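You operate a simulated robot arm through the tools that you are given. There is no shell and no other tool.

Carry out the task below with a simulated robot arm. There is one attempt and no reset: what you move stays moved.

JOB
Lap the yellow disc 3 strokes, then the blue disc 3 strokes.
Fine: one at a time in the lapping holder, by the lapping knob and its display; put the first back, leave the second in. Set down upright: what you pick out.

It is judged by the outcome, as a careful person would: the job done as asked, and still so three seconds after it is handed in. It fails if anything else is knocked over, pushed out of place, dropped, spilled or broken.

ROBOT AND FRAMES
A 7-joint arm with a two-finger parallel gripper, fixed in place. Base frame: the origin is at the foot of the arm, x ahead of it, y to its left, z up; the work surface is at about z = 0.8. Units: m, degrees, N and s.
With the tool pointing down near the work surface it reaches from about 0.38 to 0.8 m from the base axis. Its first joint turns from -143.0 to 143.0 degrees. Payload 3 kg.
Tool frame: the origin (TCP) lies between the finger pads and is the grasp point; the fingertips stand 0.03 m ahead of it; z points along the fingers, y is the line along which they close. The gripper opens to 0.11 m. The fingers are 0.02 m wide and 0.01 m thick; the gripper's body (0.048 by 0.112 m) begins 0.055 m behind the TCP.
Orientation is told as [roll, pitch, yaw] about the base's x, y, z axes, in that order, counted from this pose: with the fingers straight down and closing along the base's y, the tool's x points along the base's -x, its y along +y and its z along -z.

CONTROLS
- The arm moves only by the tool jog_arm. Its argument "steps" is text: rows parted by semicolons, each of 6 numbers parted by spaces: the shift along the base's x, y, z in mm, then the turn, a rotation vector about the base's x, y, z in degrees. In form: x y z wx wy wz; .... A call has 1 to 20 rows; each row is the pose to reach, as a shift and turn from the pose commanded when the call began. "gripper" is the finger opening in mm, from 0 to 110, set as the call begins (left out, the last holds). Rows are played at 5 a second. More than 0.05 m and 8.6 degrees between two rows, or a gripper value outside its range, and nothing of the call is played. A pose out of reach is approached as far as the arm can. The call stops where the force on the tool passes 90 N (or 10 N more than at its start, if that is more) or the arm is blocked; 0.2 s more then pass. Each finger travels about 0.153 m/s and halts on what it meets, pressing with about 29 N; the grip force reading is that of the motor and also rises with nothing between the fingers. The clock runs only during rows and for 0.2 s after the last one: add rows that repeat a pose to give the fingers time. It gives the time, the measured TCP pose, the force on the tool (base axes), the opening and the grip force at its end, in the units of the frame above (readings bear some noise), with the torque about the TCP (base axes, N m) and any sound that the robot's microphone picked up.
- Cameras (640 x 400 px; columns grow to the right, rows downward): "scene" is fixed at [0.0403, -0.6597, 1.3889]; the picture's right is [0.60, -0.80, 0.00], its down [-0.37, -0.28, -0.88] and it looks along [0.70, 0.53, -0.47] (base axes); focal length 337 px, centre (320, 200). "wrist" rides on the gripper at [0.072, 0.017, -0.103] in the tool frame; the picture's right is [-0.23, 0.97, 0.00], its down [-0.76, -0.18, -0.62] and it looks along [-0.61, -0.14, 0.78] (tool axes); focal length 222 px, centre (320, 200). There is no depth. A picture from a camera that has moved, and an enlarged one, comes with that camera's place and axes in the base frame and with its lens. The place of the scene camera against the robot may be out by one fixed shift of up to 0.018 m in any direction.
- get_image(camera): a new picture of that camera. It takes no simulated time.
- lift_body(by): slides the trunk up (or, below 0, down) by that many m; the arm rides with it, the base frame stays. It gives what a move gives, with no picture.
- inspect(camera, box): a new picture of the part [left, top, right, bottom] of that camera's present view, enlarged. It takes no simulated time.
- job_done(): hands the job in; it is judged then, once.

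Nothing tells you positions but the pictures and the camera data. Unless the task says otherwise, let go and move clear before handing in.

The tools are called as a command line: name --argument value ..., lists and objects as JSON in quotes. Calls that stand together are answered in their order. jog_arm: Moves the arm, as the interface text tells. Its arguments: {"type":"object","properties":{"steps":{"type":"string"},"gripper":{"type":"number"}},"required":["steps"]} The other tools are called the same way: lift_body (by) slides the trunk up or down; get_image (camera) takes a picture; inspect (camera, box) takes an enlarged picture of a part of a camera's view; job_done () hands the job in.

At the start:

```text
t: 0.0
position: [0.4643, -0.068, 1.1641]
orientation: [0.0, -0.1, -0.1]
wrist_force: [0.6, 0.1, 0.1]
wrist_torque: [0.02, 0.01, -0.01]
opening: 0.1101
grasp_force: 0.1
trunk travel left (down, up): [-0.35, 0.14]
```

scene: 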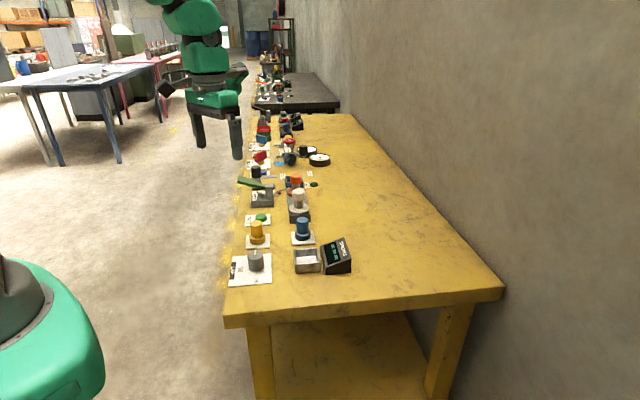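
wrist: 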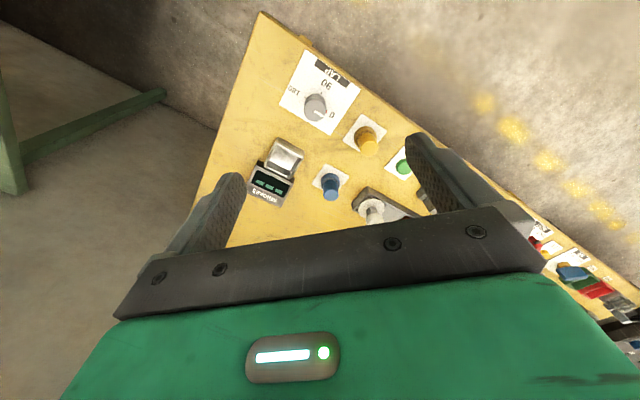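

I see a yellow bench with a row of fixtures: a grey knob on a white card, a yellow and a blue object on cards, a green button, a display and other items. I'll enlarge the pictures before moving anything.

inspect --camera "scene" --box '[220, 180, 360, 290]'

inspect --camera "scene" --box '[230, 100, 350, 190]'

inspect --camera "wrist" --box '[230, 40, 440, 220]'

inspect --camera "wrist" --box '[520, 210, 640, 360]'

```text
3.64 times, centred on (290, 235) of scene
camera zoom: at [0.0403, -0.6597, 1.3889], right [0.6, -0.8, 0.0], down [-0.37, -0.28, -0.88], along [0.7, 0.53, -0.47], focal length 1225 px, centre (429, 73)
```

zoom: 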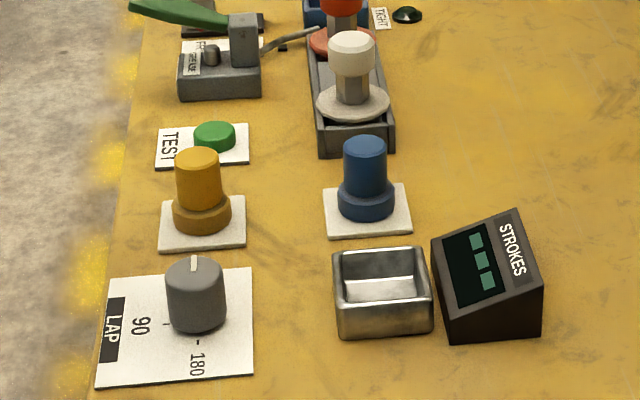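

```text
4.44 times, centred on (290, 145) of scene
camera zoom: at [0.0403, -0.6597, 1.3889], right [0.6, -0.8, 0.0], down [-0.37, -0.28, -0.88], along [0.7, 0.53, -0.47], focal length 1497 px, centre (453, 444)
```

zoom: 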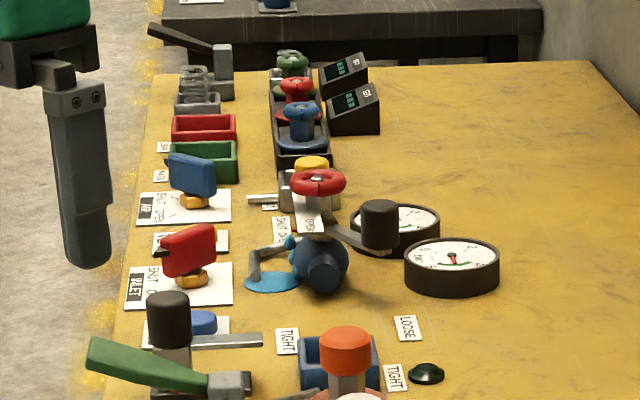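

```text
2.22 times, centred on (335, 130) of wrist
camera zoom: at [0.3915, -0.0505, 1.2691], right [0.23, 0.97, 0.0], down [0.76, -0.18, 0.62], along [0.61, -0.14, -0.78], focal length 494 px, centre (287, 356)
```

zoom: 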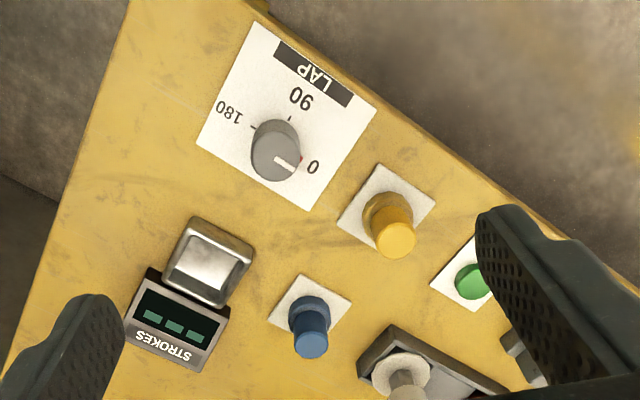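

```text
2.67 times, centred on (580, 285) of wrist
camera zoom: at [0.3915, -0.0505, 1.2691], right [0.23, 0.97, 0.0], down [0.76, -0.18, 0.62], along [0.61, -0.14, -0.78], focal length 592 px, centre (-373, -27)
```

zoom: 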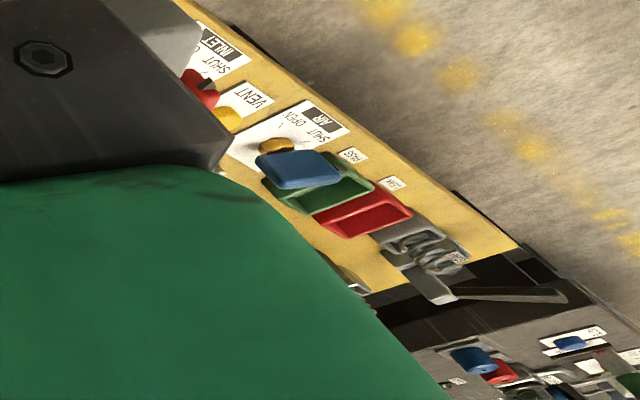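

The yellow and blue pieces are flanged discs with stub handles standing on cards. The lapping holder is the silver tray, with the STROKES display beside it and the LAP knob (0/90/180) on its card. I'll look closer at the knob and display.

inspect --camera "scene" --box '[315, 230, 360, 280]'

inspect --camera "scene" --box '[225, 240, 285, 290]'

inspect --camera "wrist" --box '[240, 130, 310, 215]'

inspect --camera "wrist" --box '[280, 50, 370, 135]'

```text
8.00 times, centred on (338, 255) of scene
camera zoom: at [0.0403, -0.6597, 1.3889], right [0.6, -0.8, 0.0], down [-0.37, -0.28, -0.88], along [0.7, 0.53, -0.47], focal length 2695 px, centre (180, -240)
```

zoom: 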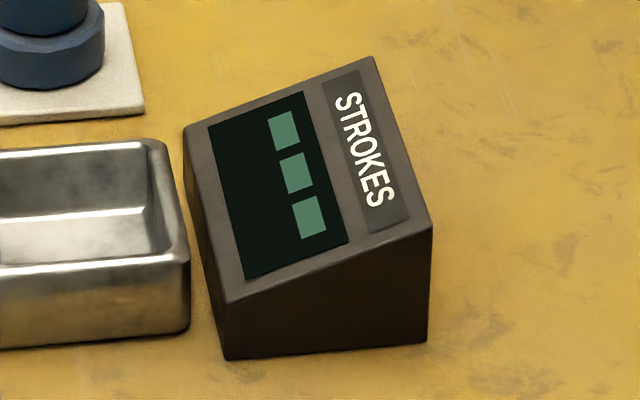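

```text
8.00 times, centred on (255, 265) of scene
camera zoom: at [0.0403, -0.6597, 1.3889], right [0.6, -0.8, 0.0], down [-0.37, -0.28, -0.88], along [0.7, 0.53, -0.47], focal length 2695 px, centre (840, -320)
```

zoom: 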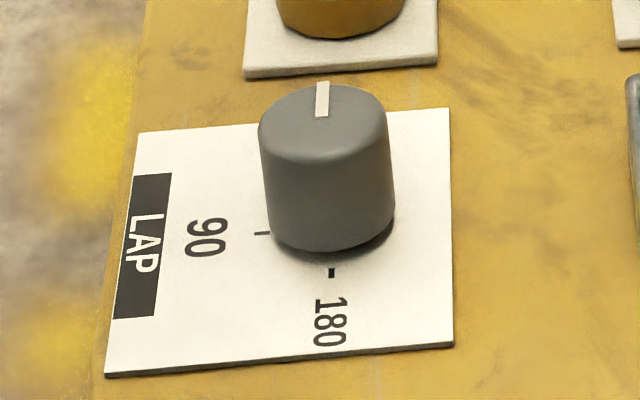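

```text
4.71 times, centred on (275, 172) of wrist
camera zoom: at [0.3915, -0.0505, 1.2691], right [0.23, 0.97, 0.0], down [0.76, -0.18, 0.62], along [0.61, -0.14, -0.78], focal length 1045 px, centre (532, 329)
```

zoom: 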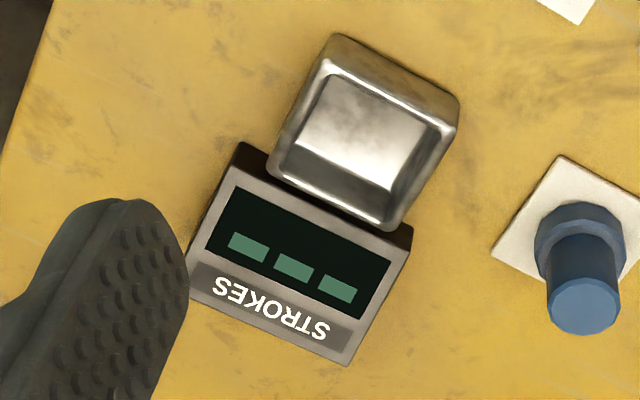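

```text
4.71 times, centred on (325, 92) of wrist
camera zoom: at [0.3915, -0.0505, 1.2691], right [0.23, 0.97, 0.0], down [0.76, -0.18, 0.62], along [0.61, -0.14, -0.78], focal length 1045 px, centre (296, 706)
```

zoom: 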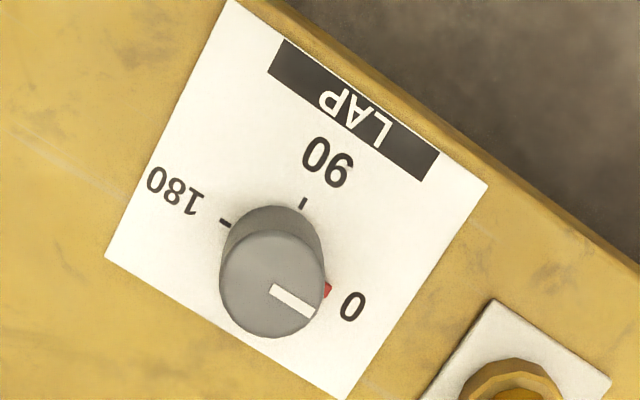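

The knob points at 0 and the display shows dashes, presumably because the holder is empty. I'll lower the gripper somewhat for a closer wrist view of the holder, discs and knob before grasping.

jog_arm --steps "0 -5 -40 0 0 0; 0 -10 -80 0 0 0; 0 -15 -120 0 0 0; 0 -20 -160 0 0 0; 0 -20 -160 0 0 0" --gripper 110

get_image --camera "wrist"

```text
t: 1.2
position: [0.4644, -0.0876, 1.0079]
orientation: [0.1, 0.0, 0.0]
wrist_force: [-0.1, -0.6, -0.2]
wrist_torque: [0.04, 0.02, 0.02]
opening: 0.1104
grasp_force: 0.2
trunk travel left (down, up): [-0.35, 0.14]
```

```text
taken
camera wrist: at [0.3922, -0.0701, 1.1112], right [0.23, 0.97, 0.0], down [0.76, -0.18, 0.62], along [0.61, -0.14, -0.78], focal length 222 px, centre (320, 200)
```

wrist: 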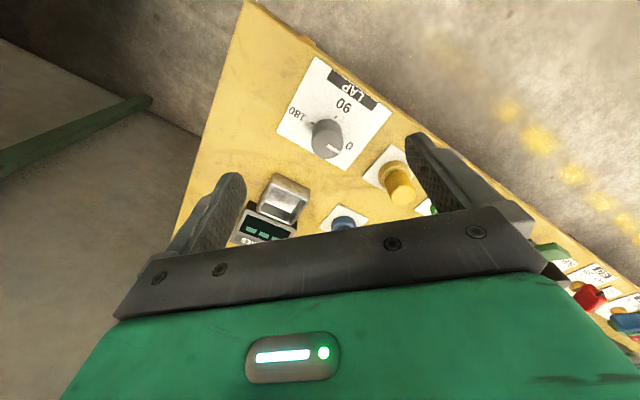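

Closer now; the holder, knob and yellow disc are in view above the gripper. I'll enlarge these for measuring.

inspect --camera "wrist" --box '[230, 160, 310, 245]'

inspect --camera "wrist" --box '[270, 50, 400, 165]'

inspect --camera "wrist" --box '[320, 130, 440, 235]'

```text
4.71 times, centred on (270, 202) of wrist
camera zoom: at [0.3922, -0.0701, 1.1112], right [0.23, 0.97, 0.0], down [0.76, -0.18, 0.62], along [0.61, -0.14, -0.78], focal length 1045 px, centre (555, 188)
```

zoom: 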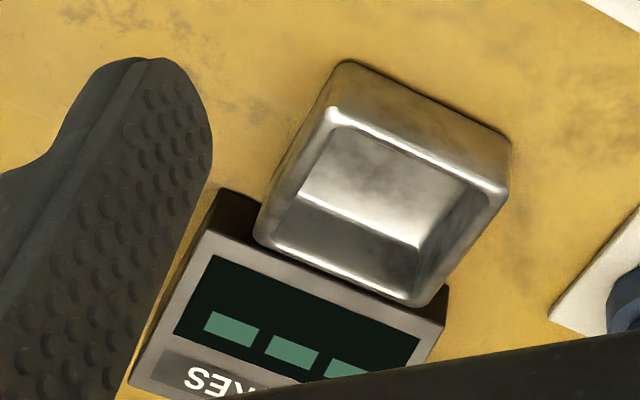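

```text
3.48 times, centred on (335, 108) of wrist
camera zoom: at [0.3922, -0.0701, 1.1112], right [0.23, 0.97, 0.0], down [0.76, -0.18, 0.62], along [0.61, -0.14, -0.78], focal length 773 px, centre (268, 522)
```

zoom: 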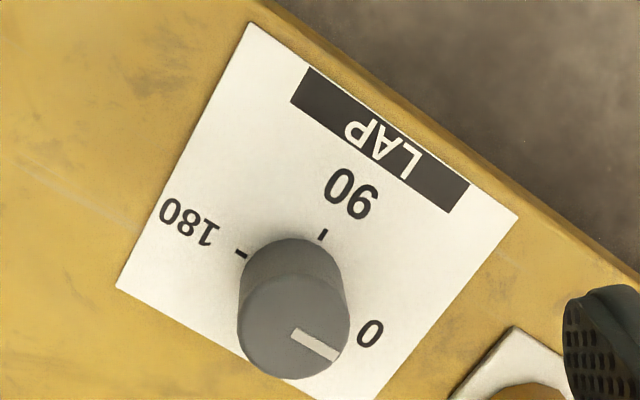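

```text
3.81 times, centred on (380, 182) of wrist
camera zoom: at [0.3922, -0.0701, 1.1112], right [0.23, 0.97, 0.0], down [0.76, -0.18, 0.62], along [0.61, -0.14, -0.78], focal length 846 px, centre (91, 267)
```

zoom: 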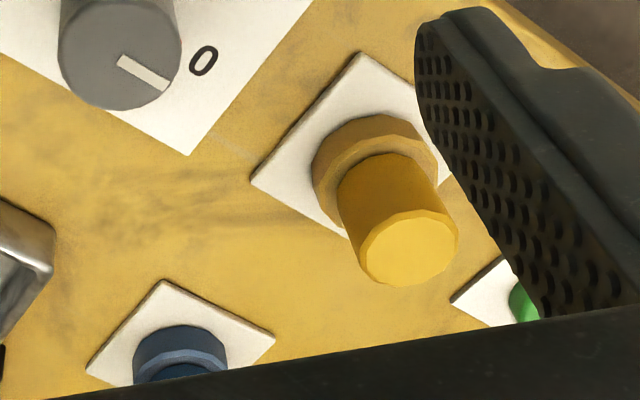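

I put the yellow disc at about (0.602, 0.001) with its handle top near z 0.863, and the blue disc at (0.698, -0.095). The holder is at (0.609, -0.185) and the knob at (0.513, -0.089). Next I go above the yellow disc with the fingers turned to close along the bench's length (yaw -45).

jog_arm --steps "23 15 0 0 0 -7.5; 46 30 0 0 0 -15; 69 45 0 0 0 -22.5; 92 59 0 0 0 -30; 115 74 0 0 0 -37.5; 138 89 0 0 0 -45; 138 89 0 0 0 -45; 138 89 0 0 0 -45" --gripper 70

get_image --camera "wrist"

get_image --camera "scene"

```text
t: 3.0
position: [0.6028, 0.0015, 1.0055]
orientation: [0.0, -0.1, -45.1]
wrist_force: [0.4, -0.5, 0.1]
wrist_torque: [0.06, 0.01, 0.04]
opening: 0.0701
grasp_force: 0.1
trunk travel left (down, up): [-0.35, 0.14]
```

```text
taken
camera wrist: at [0.5626, 0.0645, 1.1099], right [0.85, 0.53, 0.0], down [0.41, -0.66, 0.62], along [0.33, -0.53, -0.78], focal length 222 px, centre (320, 200)
```

wrist: 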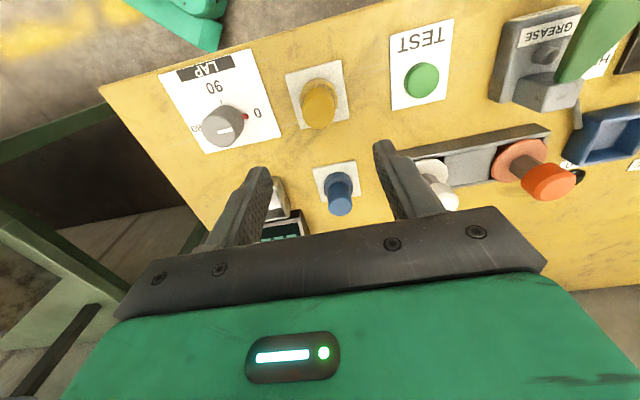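

```text
taken
```

scene: 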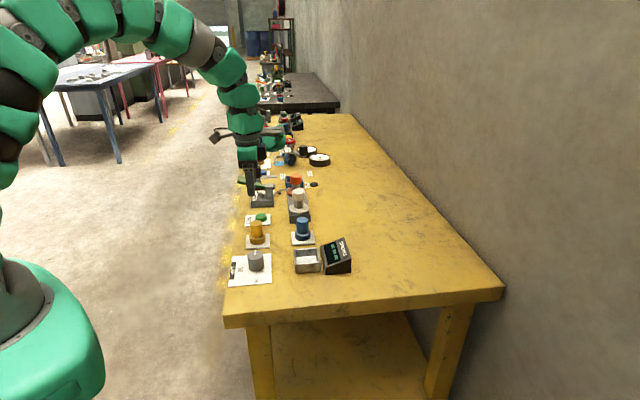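

The arm is over the yellow disc region at z about 1.005, fingers turned 45°. I'll enlarge the wrist view to refine the disc, knob and blue disc positions.

inspect --camera "wrist" --box '[270, 50, 370, 140]'

inspect --camera "wrist" --box '[170, 60, 280, 160]'

inspect --camera "wrist" --box '[290, 140, 380, 225]'

```text
4.44 times, centred on (320, 95) of wrist
camera zoom: at [0.5626, 0.0645, 1.1099], right [0.85, 0.53, 0.0], down [0.41, -0.66, 0.62], along [0.33, -0.53, -0.78], focal length 987 px, centre (320, 667)
```

zoom: 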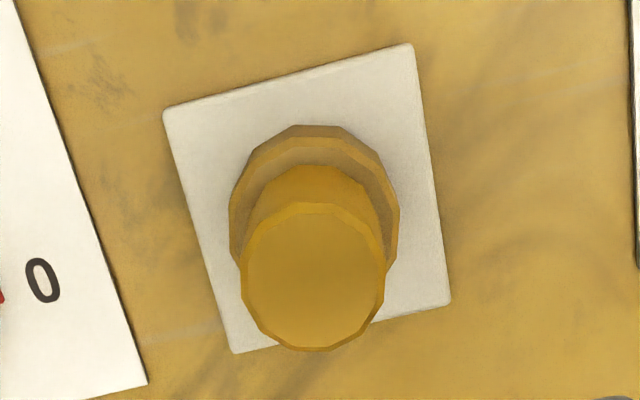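

```text
4.00 times, centred on (225, 110) of wrist
camera zoom: at [0.5626, 0.0645, 1.1099], right [0.85, 0.53, 0.0], down [0.41, -0.66, 0.62], along [0.33, -0.53, -0.78], focal length 888 px, centre (700, 560)
```

zoom: 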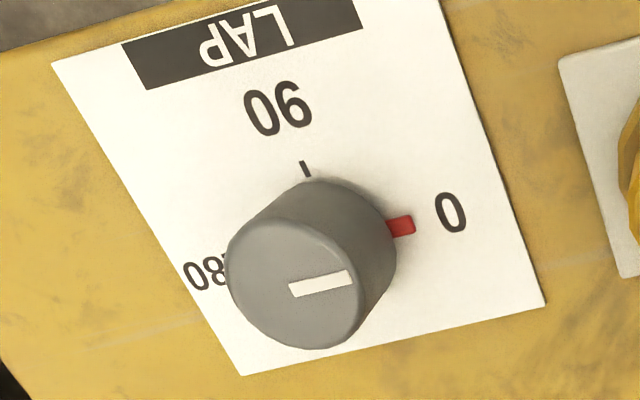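

```text
4.71 times, centred on (335, 182) of wrist
camera zoom: at [0.5626, 0.0645, 1.1099], right [0.85, 0.53, 0.0], down [0.41, -0.66, 0.62], along [0.33, -0.53, -0.78], focal length 1045 px, centre (249, 282)
```

zoom: 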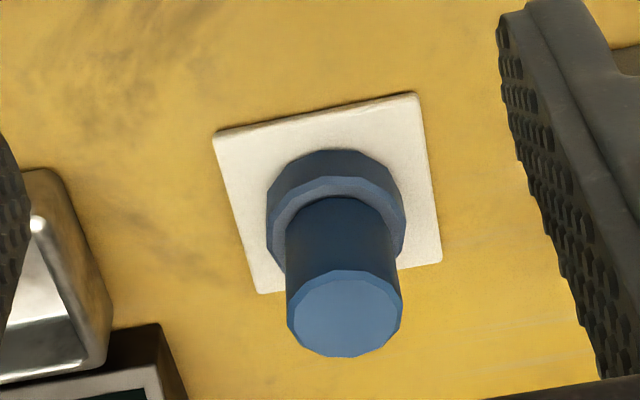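

The yellow disc is confirmed at (0.601, 0.000), handle about 36 mm across and flange 50 mm. I descend around the handle, keeping the fingertips above the flange.

jog_arm --steps "-1.5 -1.5 -30 0 0 0; -1.5 -1.5 -70 0 0 0; -1.5 -1.5 -105 0 0 0; -1.5 -1.5 -130 0 0 0; -1.5 -1.5 -147 0 0 0; -1.5 -1.5 -147 0 0 0; -1.5 -1.5 -147 0 0 0" --gripper 70

get_image --camera "wrist"

inspect --camera "scene" --box '[220, 180, 360, 290]'

```text
t: 4.6
position: [0.6019, 0.0007, 0.8584]
orientation: [0.1, 0.0, -45.0]
wrist_force: [-0.4, 0.2, 0.4]
wrist_torque: [0.01, -0.02, 0.02]
opening: 0.07
grasp_force: 0.0
trunk travel left (down, up): [-0.35, 0.14]
```

```text
taken
camera wrist: at [0.5615, 0.0636, 0.9616], right [0.85, 0.53, 0.0], down [0.41, -0.66, 0.62], along [0.33, -0.53, -0.78], focal length 222 px, centre (320, 200)
```

wrist: 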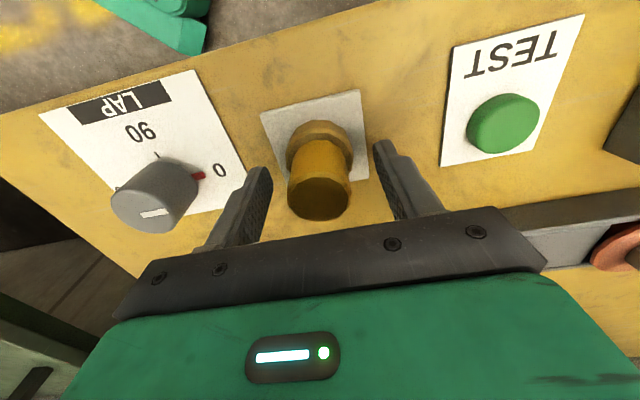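

```text
3.64 times, centred on (290, 235) of scene
camera zoom: at [0.0403, -0.6597, 1.3889], right [0.6, -0.8, 0.0], down [-0.37, -0.28, -0.88], along [0.7, 0.53, -0.47], focal length 1225 px, centre (429, 73)
```

zoom: 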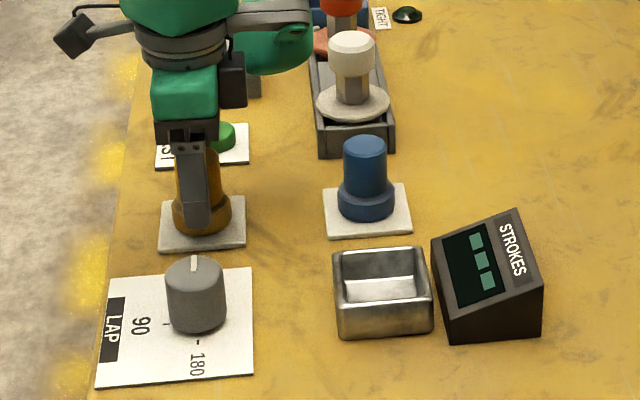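

The fingers straddle the yellow handle, centred. I close the gripper now.

jog_arm --steps "0 0 0 0 0 0; 0 0 0 0 0 0; 0 0 0 0 0 0; 0 0 0 0 0 0" --gripper 0

inspect --camera "scene" --box '[220, 180, 360, 290]'

```text
t: 5.6
position: [0.6001, 0.0016, 0.8572]
orientation: [-0.1, 0.0, -45.0]
wrist_force: [0.6, -1.5, 0.2]
wrist_torque: [-0.04, -0.02, 0.01]
opening: 0.0354
grasp_force: 29.2
trunk travel left (down, up): [-0.35, 0.14]
```

```text
3.64 times, centred on (290, 235) of scene
camera zoom: at [0.0403, -0.6597, 1.3889], right [0.6, -0.8, 0.0], down [-0.37, -0.28, -0.88], along [0.7, 0.53, -0.47], focal length 1225 px, centre (429, 73)
```

zoom: 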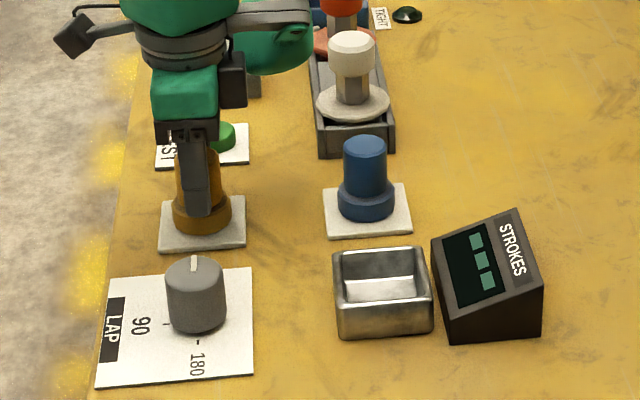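

The yellow disc is held (opening 35 mm, grip 29 N). I lift it 70 mm and carry it over the holder.

jog_arm --steps "0 0 10 0 0 0; 0 0 30 0 0 0; 0 0 50 0 0 0; 0 0 70 0 0 0; 1 -20 75 0 0 0; 2 -45 75 0 0 0; 3 -75 75 0 0 0; 4 -105 75 0 0 0; 5 -135 75 0 0 0; 7 -165 75 0 0 0; 8 -184.5 75 0 0 0; 8 -184.5 75 0 0 0; 8 -184.5 75 0 0 0; 8 -184.5 75 0 0 0"

get_image --camera "wrist"

inspect --camera "scene" --box '[220, 180, 360, 290]'

```text
t: 8.6
position: [0.6077, -0.1857, 0.9354]
orientation: [0.0, 0.1, -45.0]
wrist_force: [-0.6, 0.1, -3.2]
wrist_torque: [-0.03, 0.0, 0.04]
opening: 0.0353
grasp_force: 29.2
trunk travel left (down, up): [-0.35, 0.14]
```

```text
taken
camera wrist: at [0.5691, -0.1223, 1.0387], right [0.85, 0.53, 0.0], down [0.41, -0.66, 0.62], along [0.33, -0.53, -0.78], focal length 222 px, centre (320, 200)
```

wrist: 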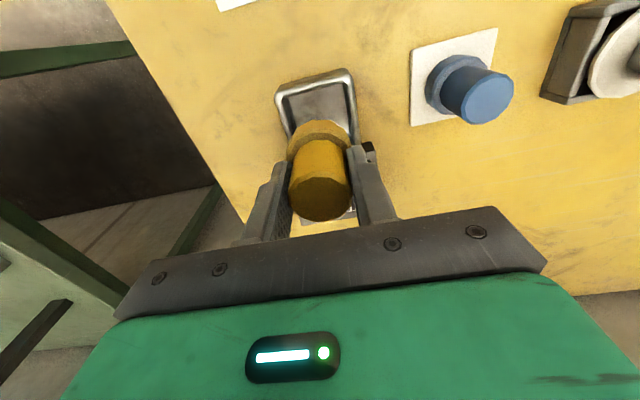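

```text
3.64 times, centred on (290, 235) of scene
camera zoom: at [0.0403, -0.6597, 1.3889], right [0.6, -0.8, 0.0], down [-0.37, -0.28, -0.88], along [0.7, 0.53, -0.47], focal length 1225 px, centre (429, 73)
```

zoom: 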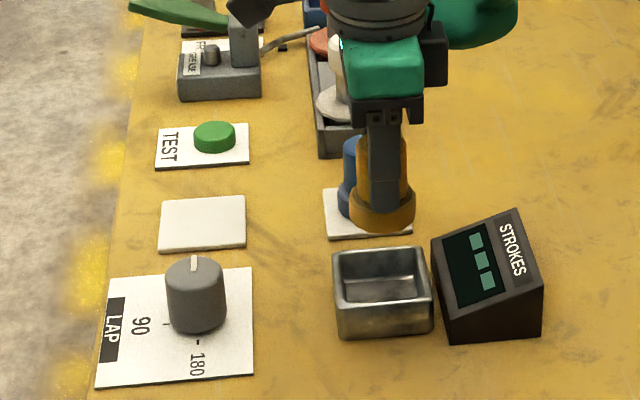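

The yellow disc hangs above the holder. I check the alignment with the holder's rim before lowering.

inspect --camera "wrist" --box '[250, 50, 400, 230]'

inspect --camera "scene" --box '[280, 210, 360, 280]'

```text
2.22 times, centred on (325, 140) of wrist
camera zoom: at [0.5691, -0.1223, 1.0387], right [0.85, 0.53, 0.0], down [0.41, -0.66, 0.62], along [0.33, -0.53, -0.78], focal length 494 px, centre (309, 333)
```

zoom: 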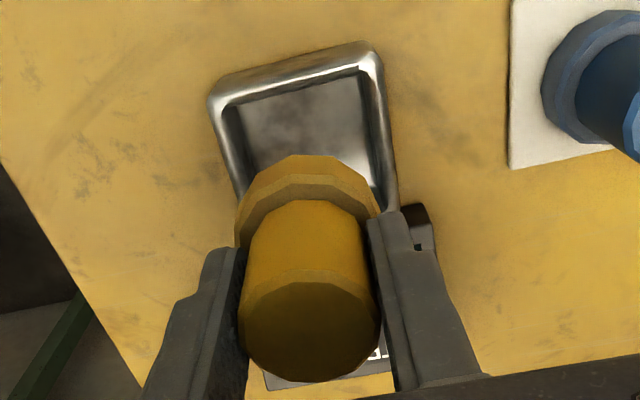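

```text
5.71 times, centred on (320, 245) of scene
camera zoom: at [0.0403, -0.6597, 1.3889], right [0.6, -0.8, 0.0], down [-0.37, -0.28, -0.88], along [0.7, 0.53, -0.47], focal length 1925 px, centre (320, -57)
```

zoom: 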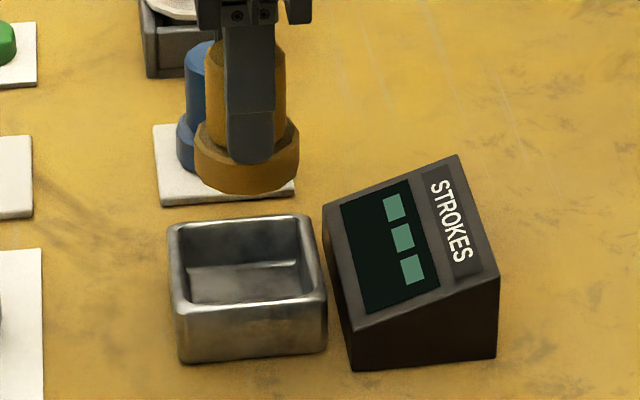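

The disc lines up with the holder within about a millimetre. I lower it most of the way into the holder.

jog_arm --steps "0.3 0.5 -15 0 0 0; 0.3 0.5 -32 0 0 0; 0.3 0.5 -47 0 0 0; 0.3 0.5 -57 0 0 0; 0.3 0.5 -65 0 0 0; 0.3 0.5 -65 0 0 0; 0.3 0.5 -65 0 0 0"

inspect --camera "scene" --box '[280, 210, 360, 280]'

inspect --camera "wrist" --box '[250, 50, 400, 230]'

```text
t: 10.2
position: [0.6106, -0.1837, 0.8677]
orientation: [0.0, 0.0, -45.0]
wrist_force: [0.7, -0.5, -2.7]
wrist_torque: [0.03, 0.03, 0.01]
opening: 0.0355
grasp_force: 29.3
trunk travel left (down, up): [-0.35, 0.14]
```

```text
5.71 times, centred on (320, 245) of scene
camera zoom: at [0.0403, -0.6597, 1.3889], right [0.6, -0.8, 0.0], down [-0.37, -0.28, -0.88], along [0.7, 0.53, -0.47], focal length 1925 px, centre (320, -57)
```

zoom: 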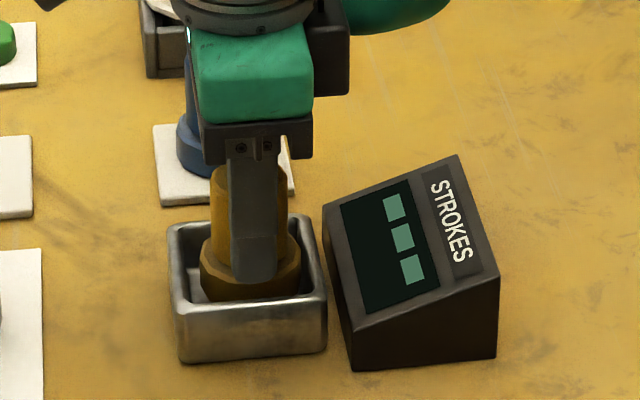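

```text
2.22 times, centred on (325, 140) of wrist
camera zoom: at [0.5707, -0.1216, 0.9717], right [0.85, 0.53, 0.0], down [0.41, -0.66, 0.62], along [0.33, -0.53, -0.78], focal length 494 px, centre (309, 333)
```

zoom: 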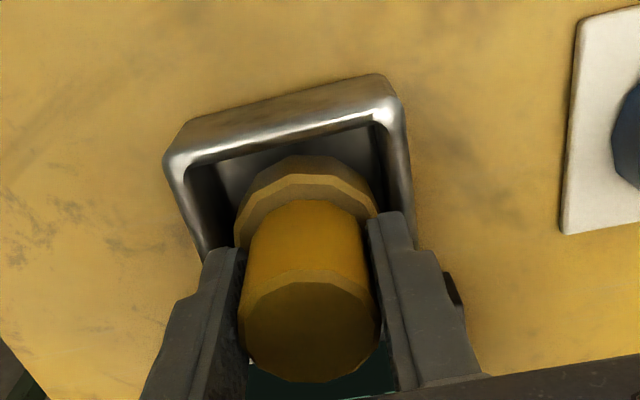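

The disc's flange is inside the holder's walls. I lower in small steps to feel for the floor.

jog_arm --steps "0 0 -1.5 0 0 0; 0 0 -3 0 0 0; 0 0 -4 0 0 0; 0 0 -4 0 0 0"

```text
t: 11.2
position: [0.6105, -0.1831, 0.8658]
orientation: [0.0, 0.0, -45.0]
wrist_force: [-0.2, -0.9, -3.1]
wrist_torque: [0.0, 0.01, -0.05]
opening: 0.0353
grasp_force: 29.0
trunk travel left (down, up): [-0.35, 0.14]
```

No contact yet. I keep lowering gently.

jog_arm --steps "0 0 -1 0 0 0; 0 0 -2 0 0 0; 0 0 -2 0 0 0"

jog_arm --steps "0 0 -1 0 0 0; 0 0 -1.5 0 0 0; 0 0 -1.5 0 0 0"

```text
t: 12.0
position: [0.6099, -0.183, 0.8622]
orientation: [0.0, 0.0, -45.0]
wrist_force: [0.6, 0.5, -3.7]
wrist_torque: [0.04, 0.01, 0.0]
opening: 0.0355
grasp_force: 28.9
trunk travel left (down, up): [-0.35, 0.14]
```

```text
t: 12.8
position: [0.6085, -0.1828, 0.8625]
orientation: [0.0, -0.2, -45.0]
wrist_force: [1.3, 1.6, 19.9]
wrist_torque: [0.56, -0.45, 0.02]
opening: 0.0355
grasp_force: 28.6
trunk travel left (down, up): [-0.35, 0.14]
```

The disc touched the floor of the holder (about 20 N). I ease off by 1 mm and open the fingers a little.

jog_arm --steps "0 0 0.8 0 0 0; 0 0 0.8 0 0 0"

inspect --camera "scene" --box '[280, 210, 360, 280]'

inspect --camera "wrist" --box '[250, 50, 400, 230]'

```text
t: 13.4
position: [0.6087, -0.1834, 0.8639]
orientation: [0.0, 0.0, -45.1]
wrist_force: [9.3, -1.3, 11.7]
wrist_torque: [0.27, -0.56, -0.18]
opening: 0.0357
grasp_force: 29.0
trunk travel left (down, up): [-0.35, 0.14]
```

```text
5.71 times, centred on (320, 245) of scene
camera zoom: at [0.0403, -0.6597, 1.3889], right [0.6, -0.8, 0.0], down [-0.37, -0.28, -0.88], along [0.7, 0.53, -0.47], focal length 1925 px, centre (320, -57)
```

zoom: 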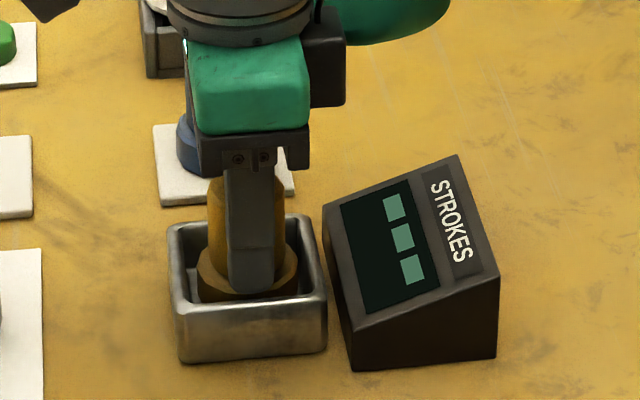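

```text
2.22 times, centred on (325, 140) of wrist
camera zoom: at [0.5696, -0.1205, 0.966], right [0.85, 0.53, 0.0], down [0.41, -0.66, 0.62], along [0.33, -0.53, -0.78], focal length 494 px, centre (309, 333)
```

zoom: 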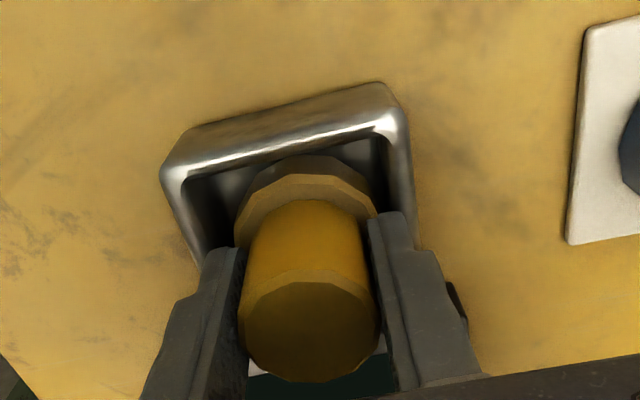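

The flange is down inside the holder with clearance around it. I release with a small opening and watch the disc and display.

jog_arm --steps "0 0 0 0 0 0; 0 0 0 0 0 0; 0 0 0 0 0 0" --gripper 44

inspect --camera "scene" --box '[280, 210, 360, 280]'

inspect --camera "wrist" --box '[250, 50, 400, 230]'

```text
t: 14.2
position: [0.6084, -0.1842, 0.8626]
orientation: [0.0, 0.0, -45.0]
wrist_force: [-2.3, -10.5, 11.5]
wrist_torque: [-0.18, -0.14, -0.11]
opening: 0.0397
grasp_force: 0.0
trunk travel left (down, up): [-0.35, 0.14]
```

```text
5.71 times, centred on (320, 245) of scene
camera zoom: at [0.0403, -0.6597, 1.3889], right [0.6, -0.8, 0.0], down [-0.37, -0.28, -0.88], along [0.7, 0.53, -0.47], focal length 1925 px, centre (320, -57)
```

zoom: 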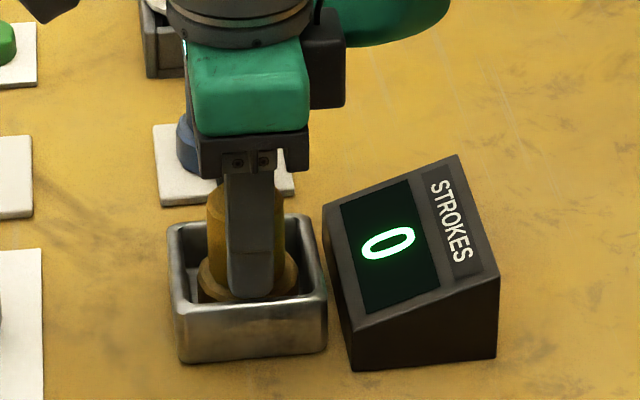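

```text
2.22 times, centred on (325, 140) of wrist
camera zoom: at [0.5685, -0.1211, 0.9661], right [0.85, 0.53, 0.0], down [0.41, -0.66, 0.62], along [0.33, -0.53, -0.78], focal length 494 px, centre (309, 333)
```

zoom: 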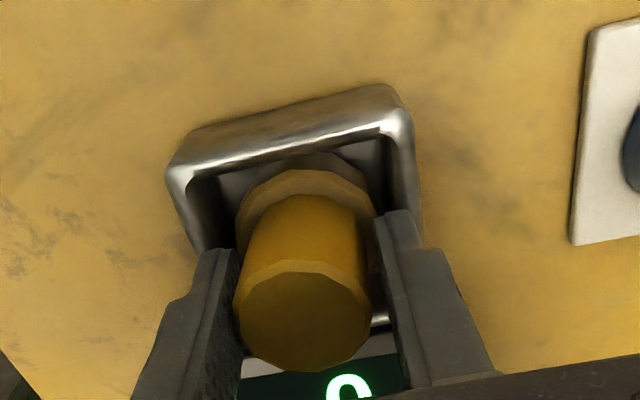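

The display now reads 0, so the holder senses the disc. The fingertips seem to brush the holder's rim, so I hold the opening at 40 mm and rise straight up before opening further.

jog_arm --steps "0 0 1 0 0 0; 0 0 3 0 0 0; 0 0 6 0 0 0; 0 0 6 0 0 0" --gripper 40

inspect --camera "scene" --box '[280, 210, 360, 280]'

inspect --camera "wrist" --box '[250, 50, 400, 230]'

```text
t: 15.2
position: [0.6101, -0.1835, 0.8685]
orientation: [0.0, 0.0, -45.0]
wrist_force: [0.2, 0.8, -0.1]
wrist_torque: [-0.01, 0.01, -0.01]
opening: 0.0399
grasp_force: 0.0
trunk travel left (down, up): [-0.35, 0.14]
```

```text
5.71 times, centred on (320, 245) of scene
camera zoom: at [0.0403, -0.6597, 1.3889], right [0.6, -0.8, 0.0], down [-0.37, -0.28, -0.88], along [0.7, 0.53, -0.47], focal length 1925 px, centre (320, -57)
```

zoom: 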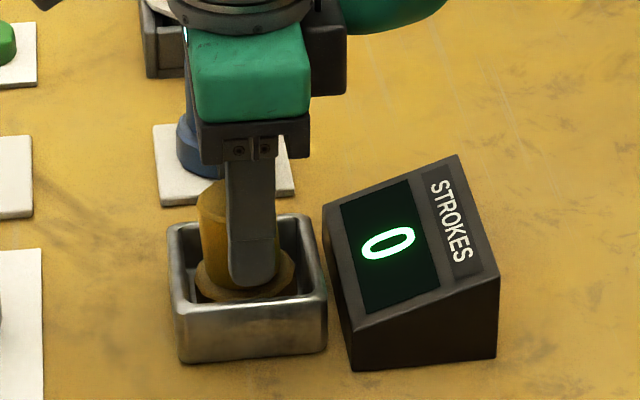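

```text
2.22 times, centred on (325, 140) of wrist
camera zoom: at [0.57, -0.1206, 0.9719], right [0.85, 0.53, 0.0], down [0.41, -0.66, 0.62], along [0.33, -0.53, -0.78], focal length 494 px, centre (309, 333)
```

zoom: 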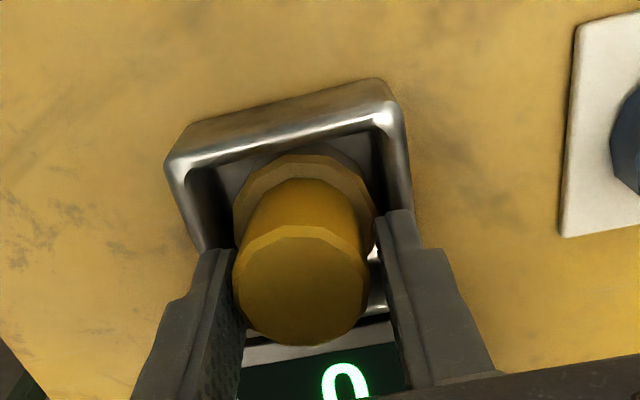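

Free of contact now. I open wider above the rim and rise clear.

jog_arm --steps "0 0 1 0 0 0; 0 0 1 0 0 0; 0 0 1 0 0 0; 0 0 20 0 0 0; 0 0 45 0 0 0; 0 0 70 0 0 0; 0 0 90 0 0 0; 0 0 90 0 0 0" --gripper 70

inspect --camera "scene" --box '[280, 210, 360, 280]'

get_image --camera "wrist"

```text
t: 17.0
position: [0.6086, -0.1829, 0.9591]
orientation: [-0.1, 0.0, -45.0]
wrist_force: [-0.6, 0.6, 0.7]
wrist_torque: [0.01, 0.0, 0.03]
opening: 0.0699
grasp_force: 0.2
trunk travel left (down, up): [-0.35, 0.14]
```

```text
5.71 times, centred on (320, 245) of scene
camera zoom: at [0.0403, -0.6597, 1.3889], right [0.6, -0.8, 0.0], down [-0.37, -0.28, -0.88], along [0.7, 0.53, -0.47], focal length 1925 px, centre (320, -57)
```

zoom: 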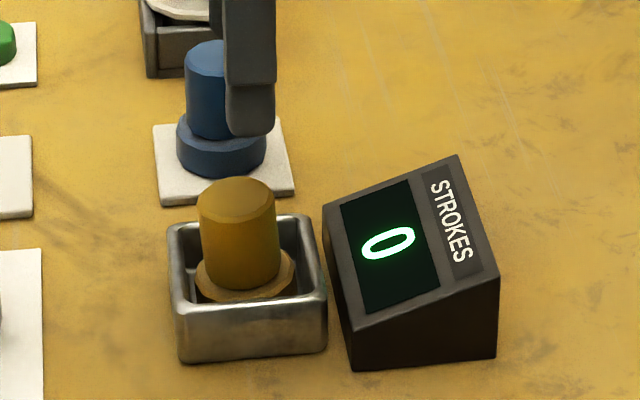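

```text
taken
camera wrist: at [0.5692, -0.1205, 1.0628], right [0.85, 0.53, 0.0], down [0.41, -0.66, 0.62], along [0.33, -0.53, -0.78], focal length 222 px, centre (320, 200)
```

wrist: 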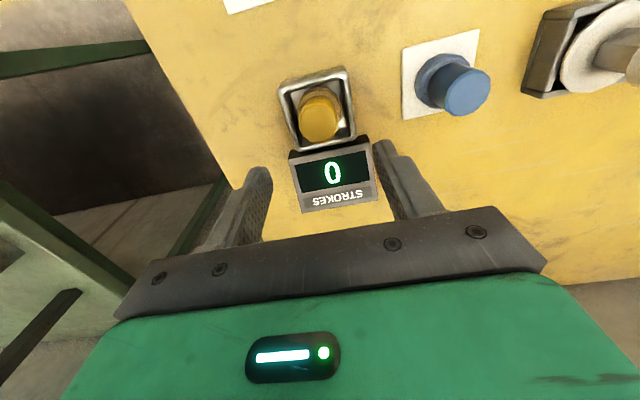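

The yellow disc is in the holder and the display reads 0, but the disc may be slightly tilted. I zoom in to check its seating.

inspect --camera "wrist" --box '[270, 55, 390, 155]'

inspect --camera "scene" --box '[295, 220, 340, 280]'

```text
4.00 times, centred on (330, 105) of wrist
camera zoom: at [0.5692, -0.1205, 1.0628], right [0.85, 0.53, 0.0], down [0.41, -0.66, 0.62], along [0.33, -0.53, -0.78], focal length 888 px, centre (280, 580)
```

zoom: 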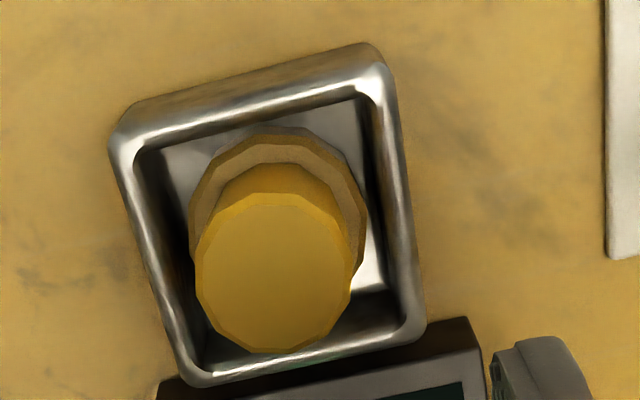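

```text
6.67 times, centred on (318, 250) of scene
camera zoom: at [0.0403, -0.6597, 1.3889], right [0.6, -0.8, 0.0], down [-0.37, -0.28, -0.88], along [0.7, 0.53, -0.47], focal length 2246 px, centre (337, -133)
```

zoom: 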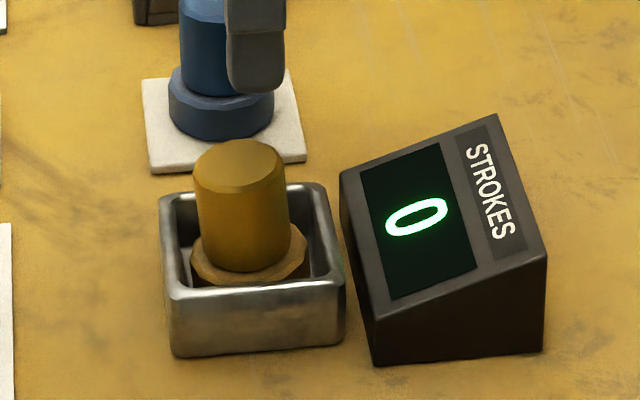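

The yellow disc leans a few degrees towards the bench front, so it isn't sitting quite flat. I'll close the fingers and press lightly down on the handle top to seat it.

jog_arm --steps "0 0 0 0 0 0; 0 0 0 0 0 0; 0 0 0 0 0 0; -2.5 2 -20 0 0 0; -2.5 2 -40 0 0 0; -2.5 2 -52 0 0 0; -2.5 2 -52 0 0 0" --gripper 0

inspect --camera "scene" --box '[280, 210, 360, 280]'

inspect --camera "wrist" --box '[250, 50, 400, 230]'

```text
t: 18.6
position: [0.607, -0.1803, 0.9078]
orientation: [-0.1, -0.1, -45.1]
wrist_force: [0.4, 0.2, 0.4]
wrist_torque: [0.0, 0.01, -0.02]
opening: 0.0
grasp_force: 28.7
trunk travel left (down, up): [-0.35, 0.14]
```

```text
5.71 times, centred on (320, 245) of scene
camera zoom: at [0.0403, -0.6597, 1.3889], right [0.6, -0.8, 0.0], down [-0.37, -0.28, -0.88], along [0.7, 0.53, -0.47], focal length 1925 px, centre (320, -57)
```

zoom: 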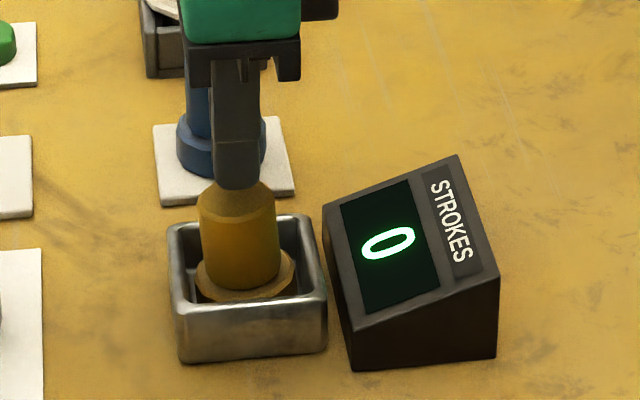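

```text
2.22 times, centred on (325, 140) of wrist
camera zoom: at [0.5666, -0.1184, 1.011], right [0.85, 0.53, 0.0], down [0.41, -0.66, 0.62], along [0.33, -0.53, -0.78], focal length 494 px, centre (309, 333)
```

zoom: 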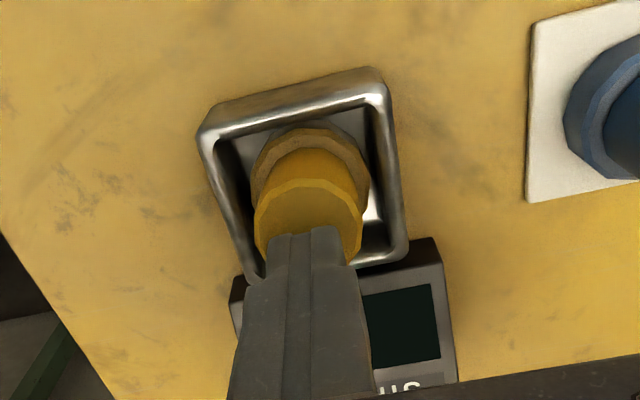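

The closed fingertips are just above the handle top. I lower in small steps until I feel contact.

jog_arm --steps "0 0 -2 0 0 0; 0 0 -4 0 0 0; 0 0 -6 0 0 0; 0 0 -6 0 0 0"

jog_arm --steps "0 0 -1 0 0 0; 0 0 -2 0 0 0; 0 0 -2 0 0 0"

```text
t: 19.6
position: [0.6056, -0.1813, 0.9004]
orientation: [0.0, 0.0, -45.1]
wrist_force: [0.6, 1.1, 0.3]
wrist_torque: [0.01, -0.03, 0.04]
opening: 0.0001
grasp_force: 29.1
trunk travel left (down, up): [-0.35, 0.14]
```

```text
t: 20.4
position: [0.6055, -0.1817, 0.897]
orientation: [-0.1, -0.1, -45.0]
wrist_force: [0.0, 0.1, 0.5]
wrist_torque: [-0.01, 0.03, 0.01]
opening: 0.0
grasp_force: 28.7
trunk travel left (down, up): [-0.35, 0.14]
```

No contact yet at a fingertip height near 0.868. I continue in 1–2 mm steps.

jog_arm --steps "0 0 -1 0 0 0; 0 0 -1.5 0 0 0; 0 0 -1.5 0 0 0"

inspect --camera "scene" --box '[280, 210, 360, 280]'

```text
t: 21.2
position: [0.606, -0.1813, 0.8984]
orientation: [0.1, -0.1, -45.0]
wrist_force: [0.9, -3.2, 15.7]
wrist_torque: [-0.04, -0.06, 0.0]
opening: 0.0
grasp_force: 28.9
trunk travel left (down, up): [-0.35, 0.14]
```

```text
5.71 times, centred on (320, 245) of scene
camera zoom: at [0.0403, -0.6597, 1.3889], right [0.6, -0.8, 0.0], down [-0.37, -0.28, -0.88], along [0.7, 0.53, -0.47], focal length 1925 px, centre (320, -57)
```

zoom: 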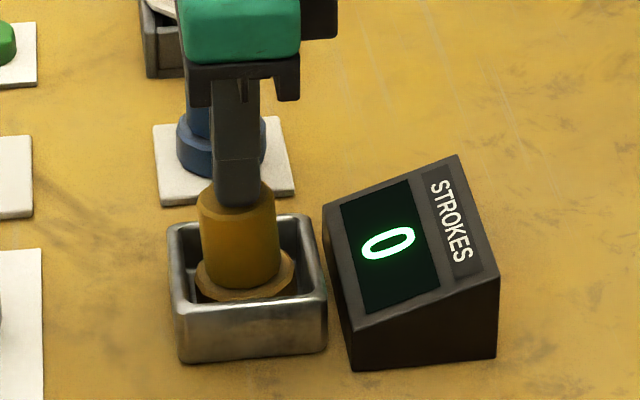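

Contact at about 16 N, but the lean is little changed. I press one more millimetre, watching the force.

jog_arm --steps "0 0 -0.5 0 0 0; 0 0 -1 0 0 0; 0 0 -1 0 0 0"

inspect --camera "scene" --box '[295, 220, 340, 280]'

```text
t: 22.0
position: [0.6066, -0.1809, 0.8969]
orientation: [0.1, -0.2, -45.0]
wrist_force: [1.1, -2.0, 38.3]
wrist_torque: [-0.02, -0.07, -0.02]
opening: 0.0
grasp_force: 29.4
trunk travel left (down, up): [-0.35, 0.14]
```

```text
6.67 times, centred on (318, 250) of scene
camera zoom: at [0.0403, -0.6597, 1.3889], right [0.6, -0.8, 0.0], down [-0.37, -0.28, -0.88], along [0.7, 0.53, -0.47], focal length 2246 px, centre (337, -133)
```

zoom: 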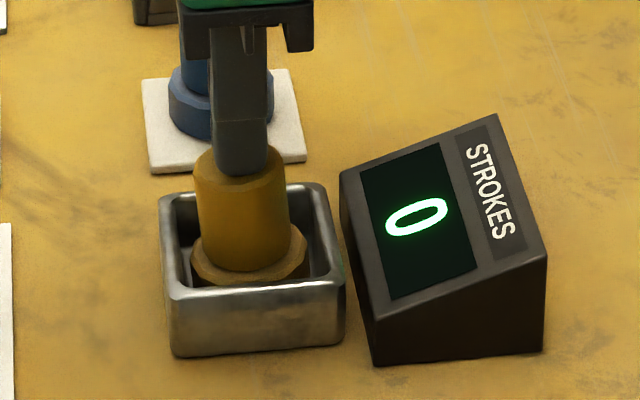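

Even at 38 N the disc doesn't move, so it is firmly supported. I lift off and look at it from closer, to judge whether the lean is real.

jog_arm --steps "0 0 2 0 0 0; 0 0 10 0 0 0; -8 12 30 0 0 0; -18 28 40 0 0 0; -28 45 40 0 0 0; -38 62 40 0 0 0; -38 62 40 0 0 0"

get_image --camera "wrist"

inspect --camera "scene" --box '[300, 225, 330, 275]'

```text
t: 23.6
position: [0.5675, -0.1202, 0.936]
orientation: [-0.1, 0.0, -45.0]
wrist_force: [0.0, 0.5, 0.2]
wrist_torque: [-0.01, 0.0, 0.02]
opening: 0.0
grasp_force: 29.2
trunk travel left (down, up): [-0.35, 0.14]
```

```text
taken
camera wrist: at [0.5284, -0.0564, 1.0401], right [0.85, 0.53, 0.0], down [0.41, -0.66, 0.62], along [0.33, -0.53, -0.78], focal length 222 px, centre (320, 200)
```

wrist: 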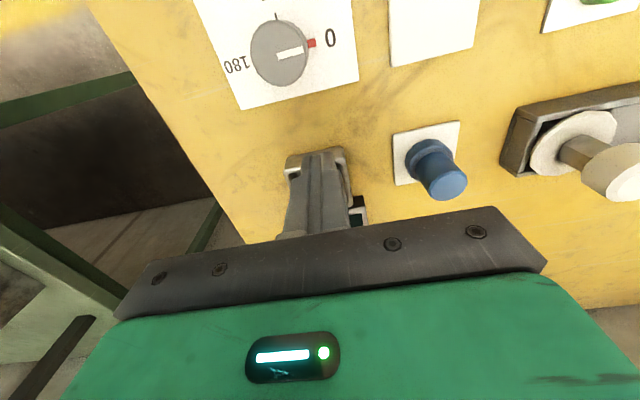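

```text
8.00 times, centred on (315, 250) of scene
camera zoom: at [0.0403, -0.6597, 1.3889], right [0.6, -0.8, 0.0], down [-0.37, -0.28, -0.88], along [0.7, 0.53, -0.47], focal length 2695 px, centre (360, -200)
```

zoom: 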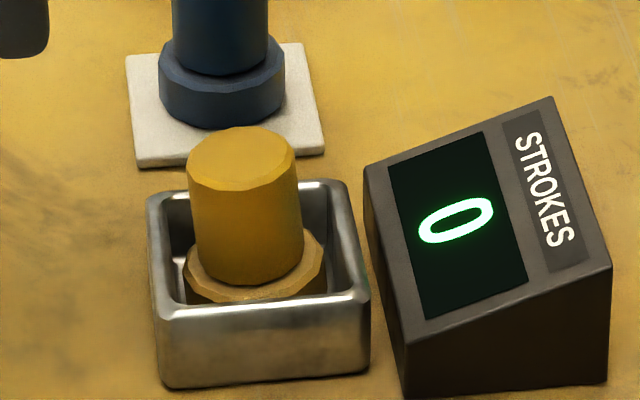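

The yellow disc really does lean: its display-side edge is raised a few millimetres, probably on the holder's inner corner. I'll turn the fingers to close across the bench (yaw +45), which squares the handle up, and re-seat it.

jog_arm --steps "3 -5 20 0 0 8; 7 -10 40 0 0 16; 11 -16 45 0 0 24; 15 -22 45 0 0 32; 19 -28 45 0 0 40; 23 -34 45 0 0 48; 27 -40 45 0 0 56; 31 -47 45 0 0 64; 34 -53 45 0 0 72; 37 -59 45 0 0 80; 39.5 -64 45 0 0 88; 39.5 -64 45 0 0 90; 39.5 -64 45 0 0 90; 39.5 -64 45 0 0 90" --gripper 60

get_image --camera "wrist"

get_image --camera "scene"

```text
t: 26.6
position: [0.6086, -0.1831, 0.9797]
orientation: [0.0, 0.0, 44.9]
wrist_force: [0.3, -0.4, 0.0]
wrist_torque: [-0.01, 0.03, 0.01]
opening: 0.0599
grasp_force: 0.1
trunk travel left (down, up): [-0.35, 0.14]
```

```text
taken
camera wrist: at [0.5449, -0.223, 1.0837], right [-0.53, 0.85, 0.0], down [0.66, 0.41, 0.62], along [0.53, 0.33, -0.78], focal length 222 px, centre (320, 200)
```

wrist: 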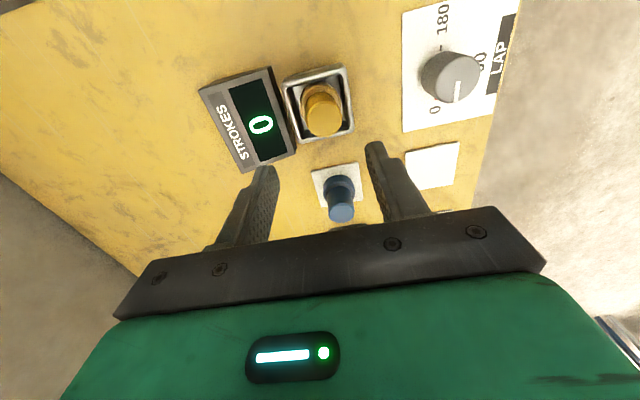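

```text
taken
```

scene: 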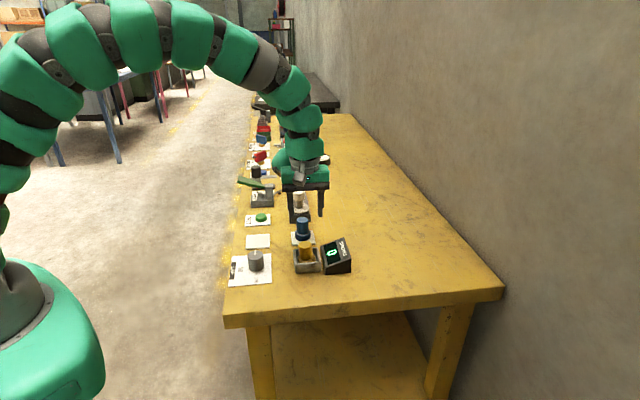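

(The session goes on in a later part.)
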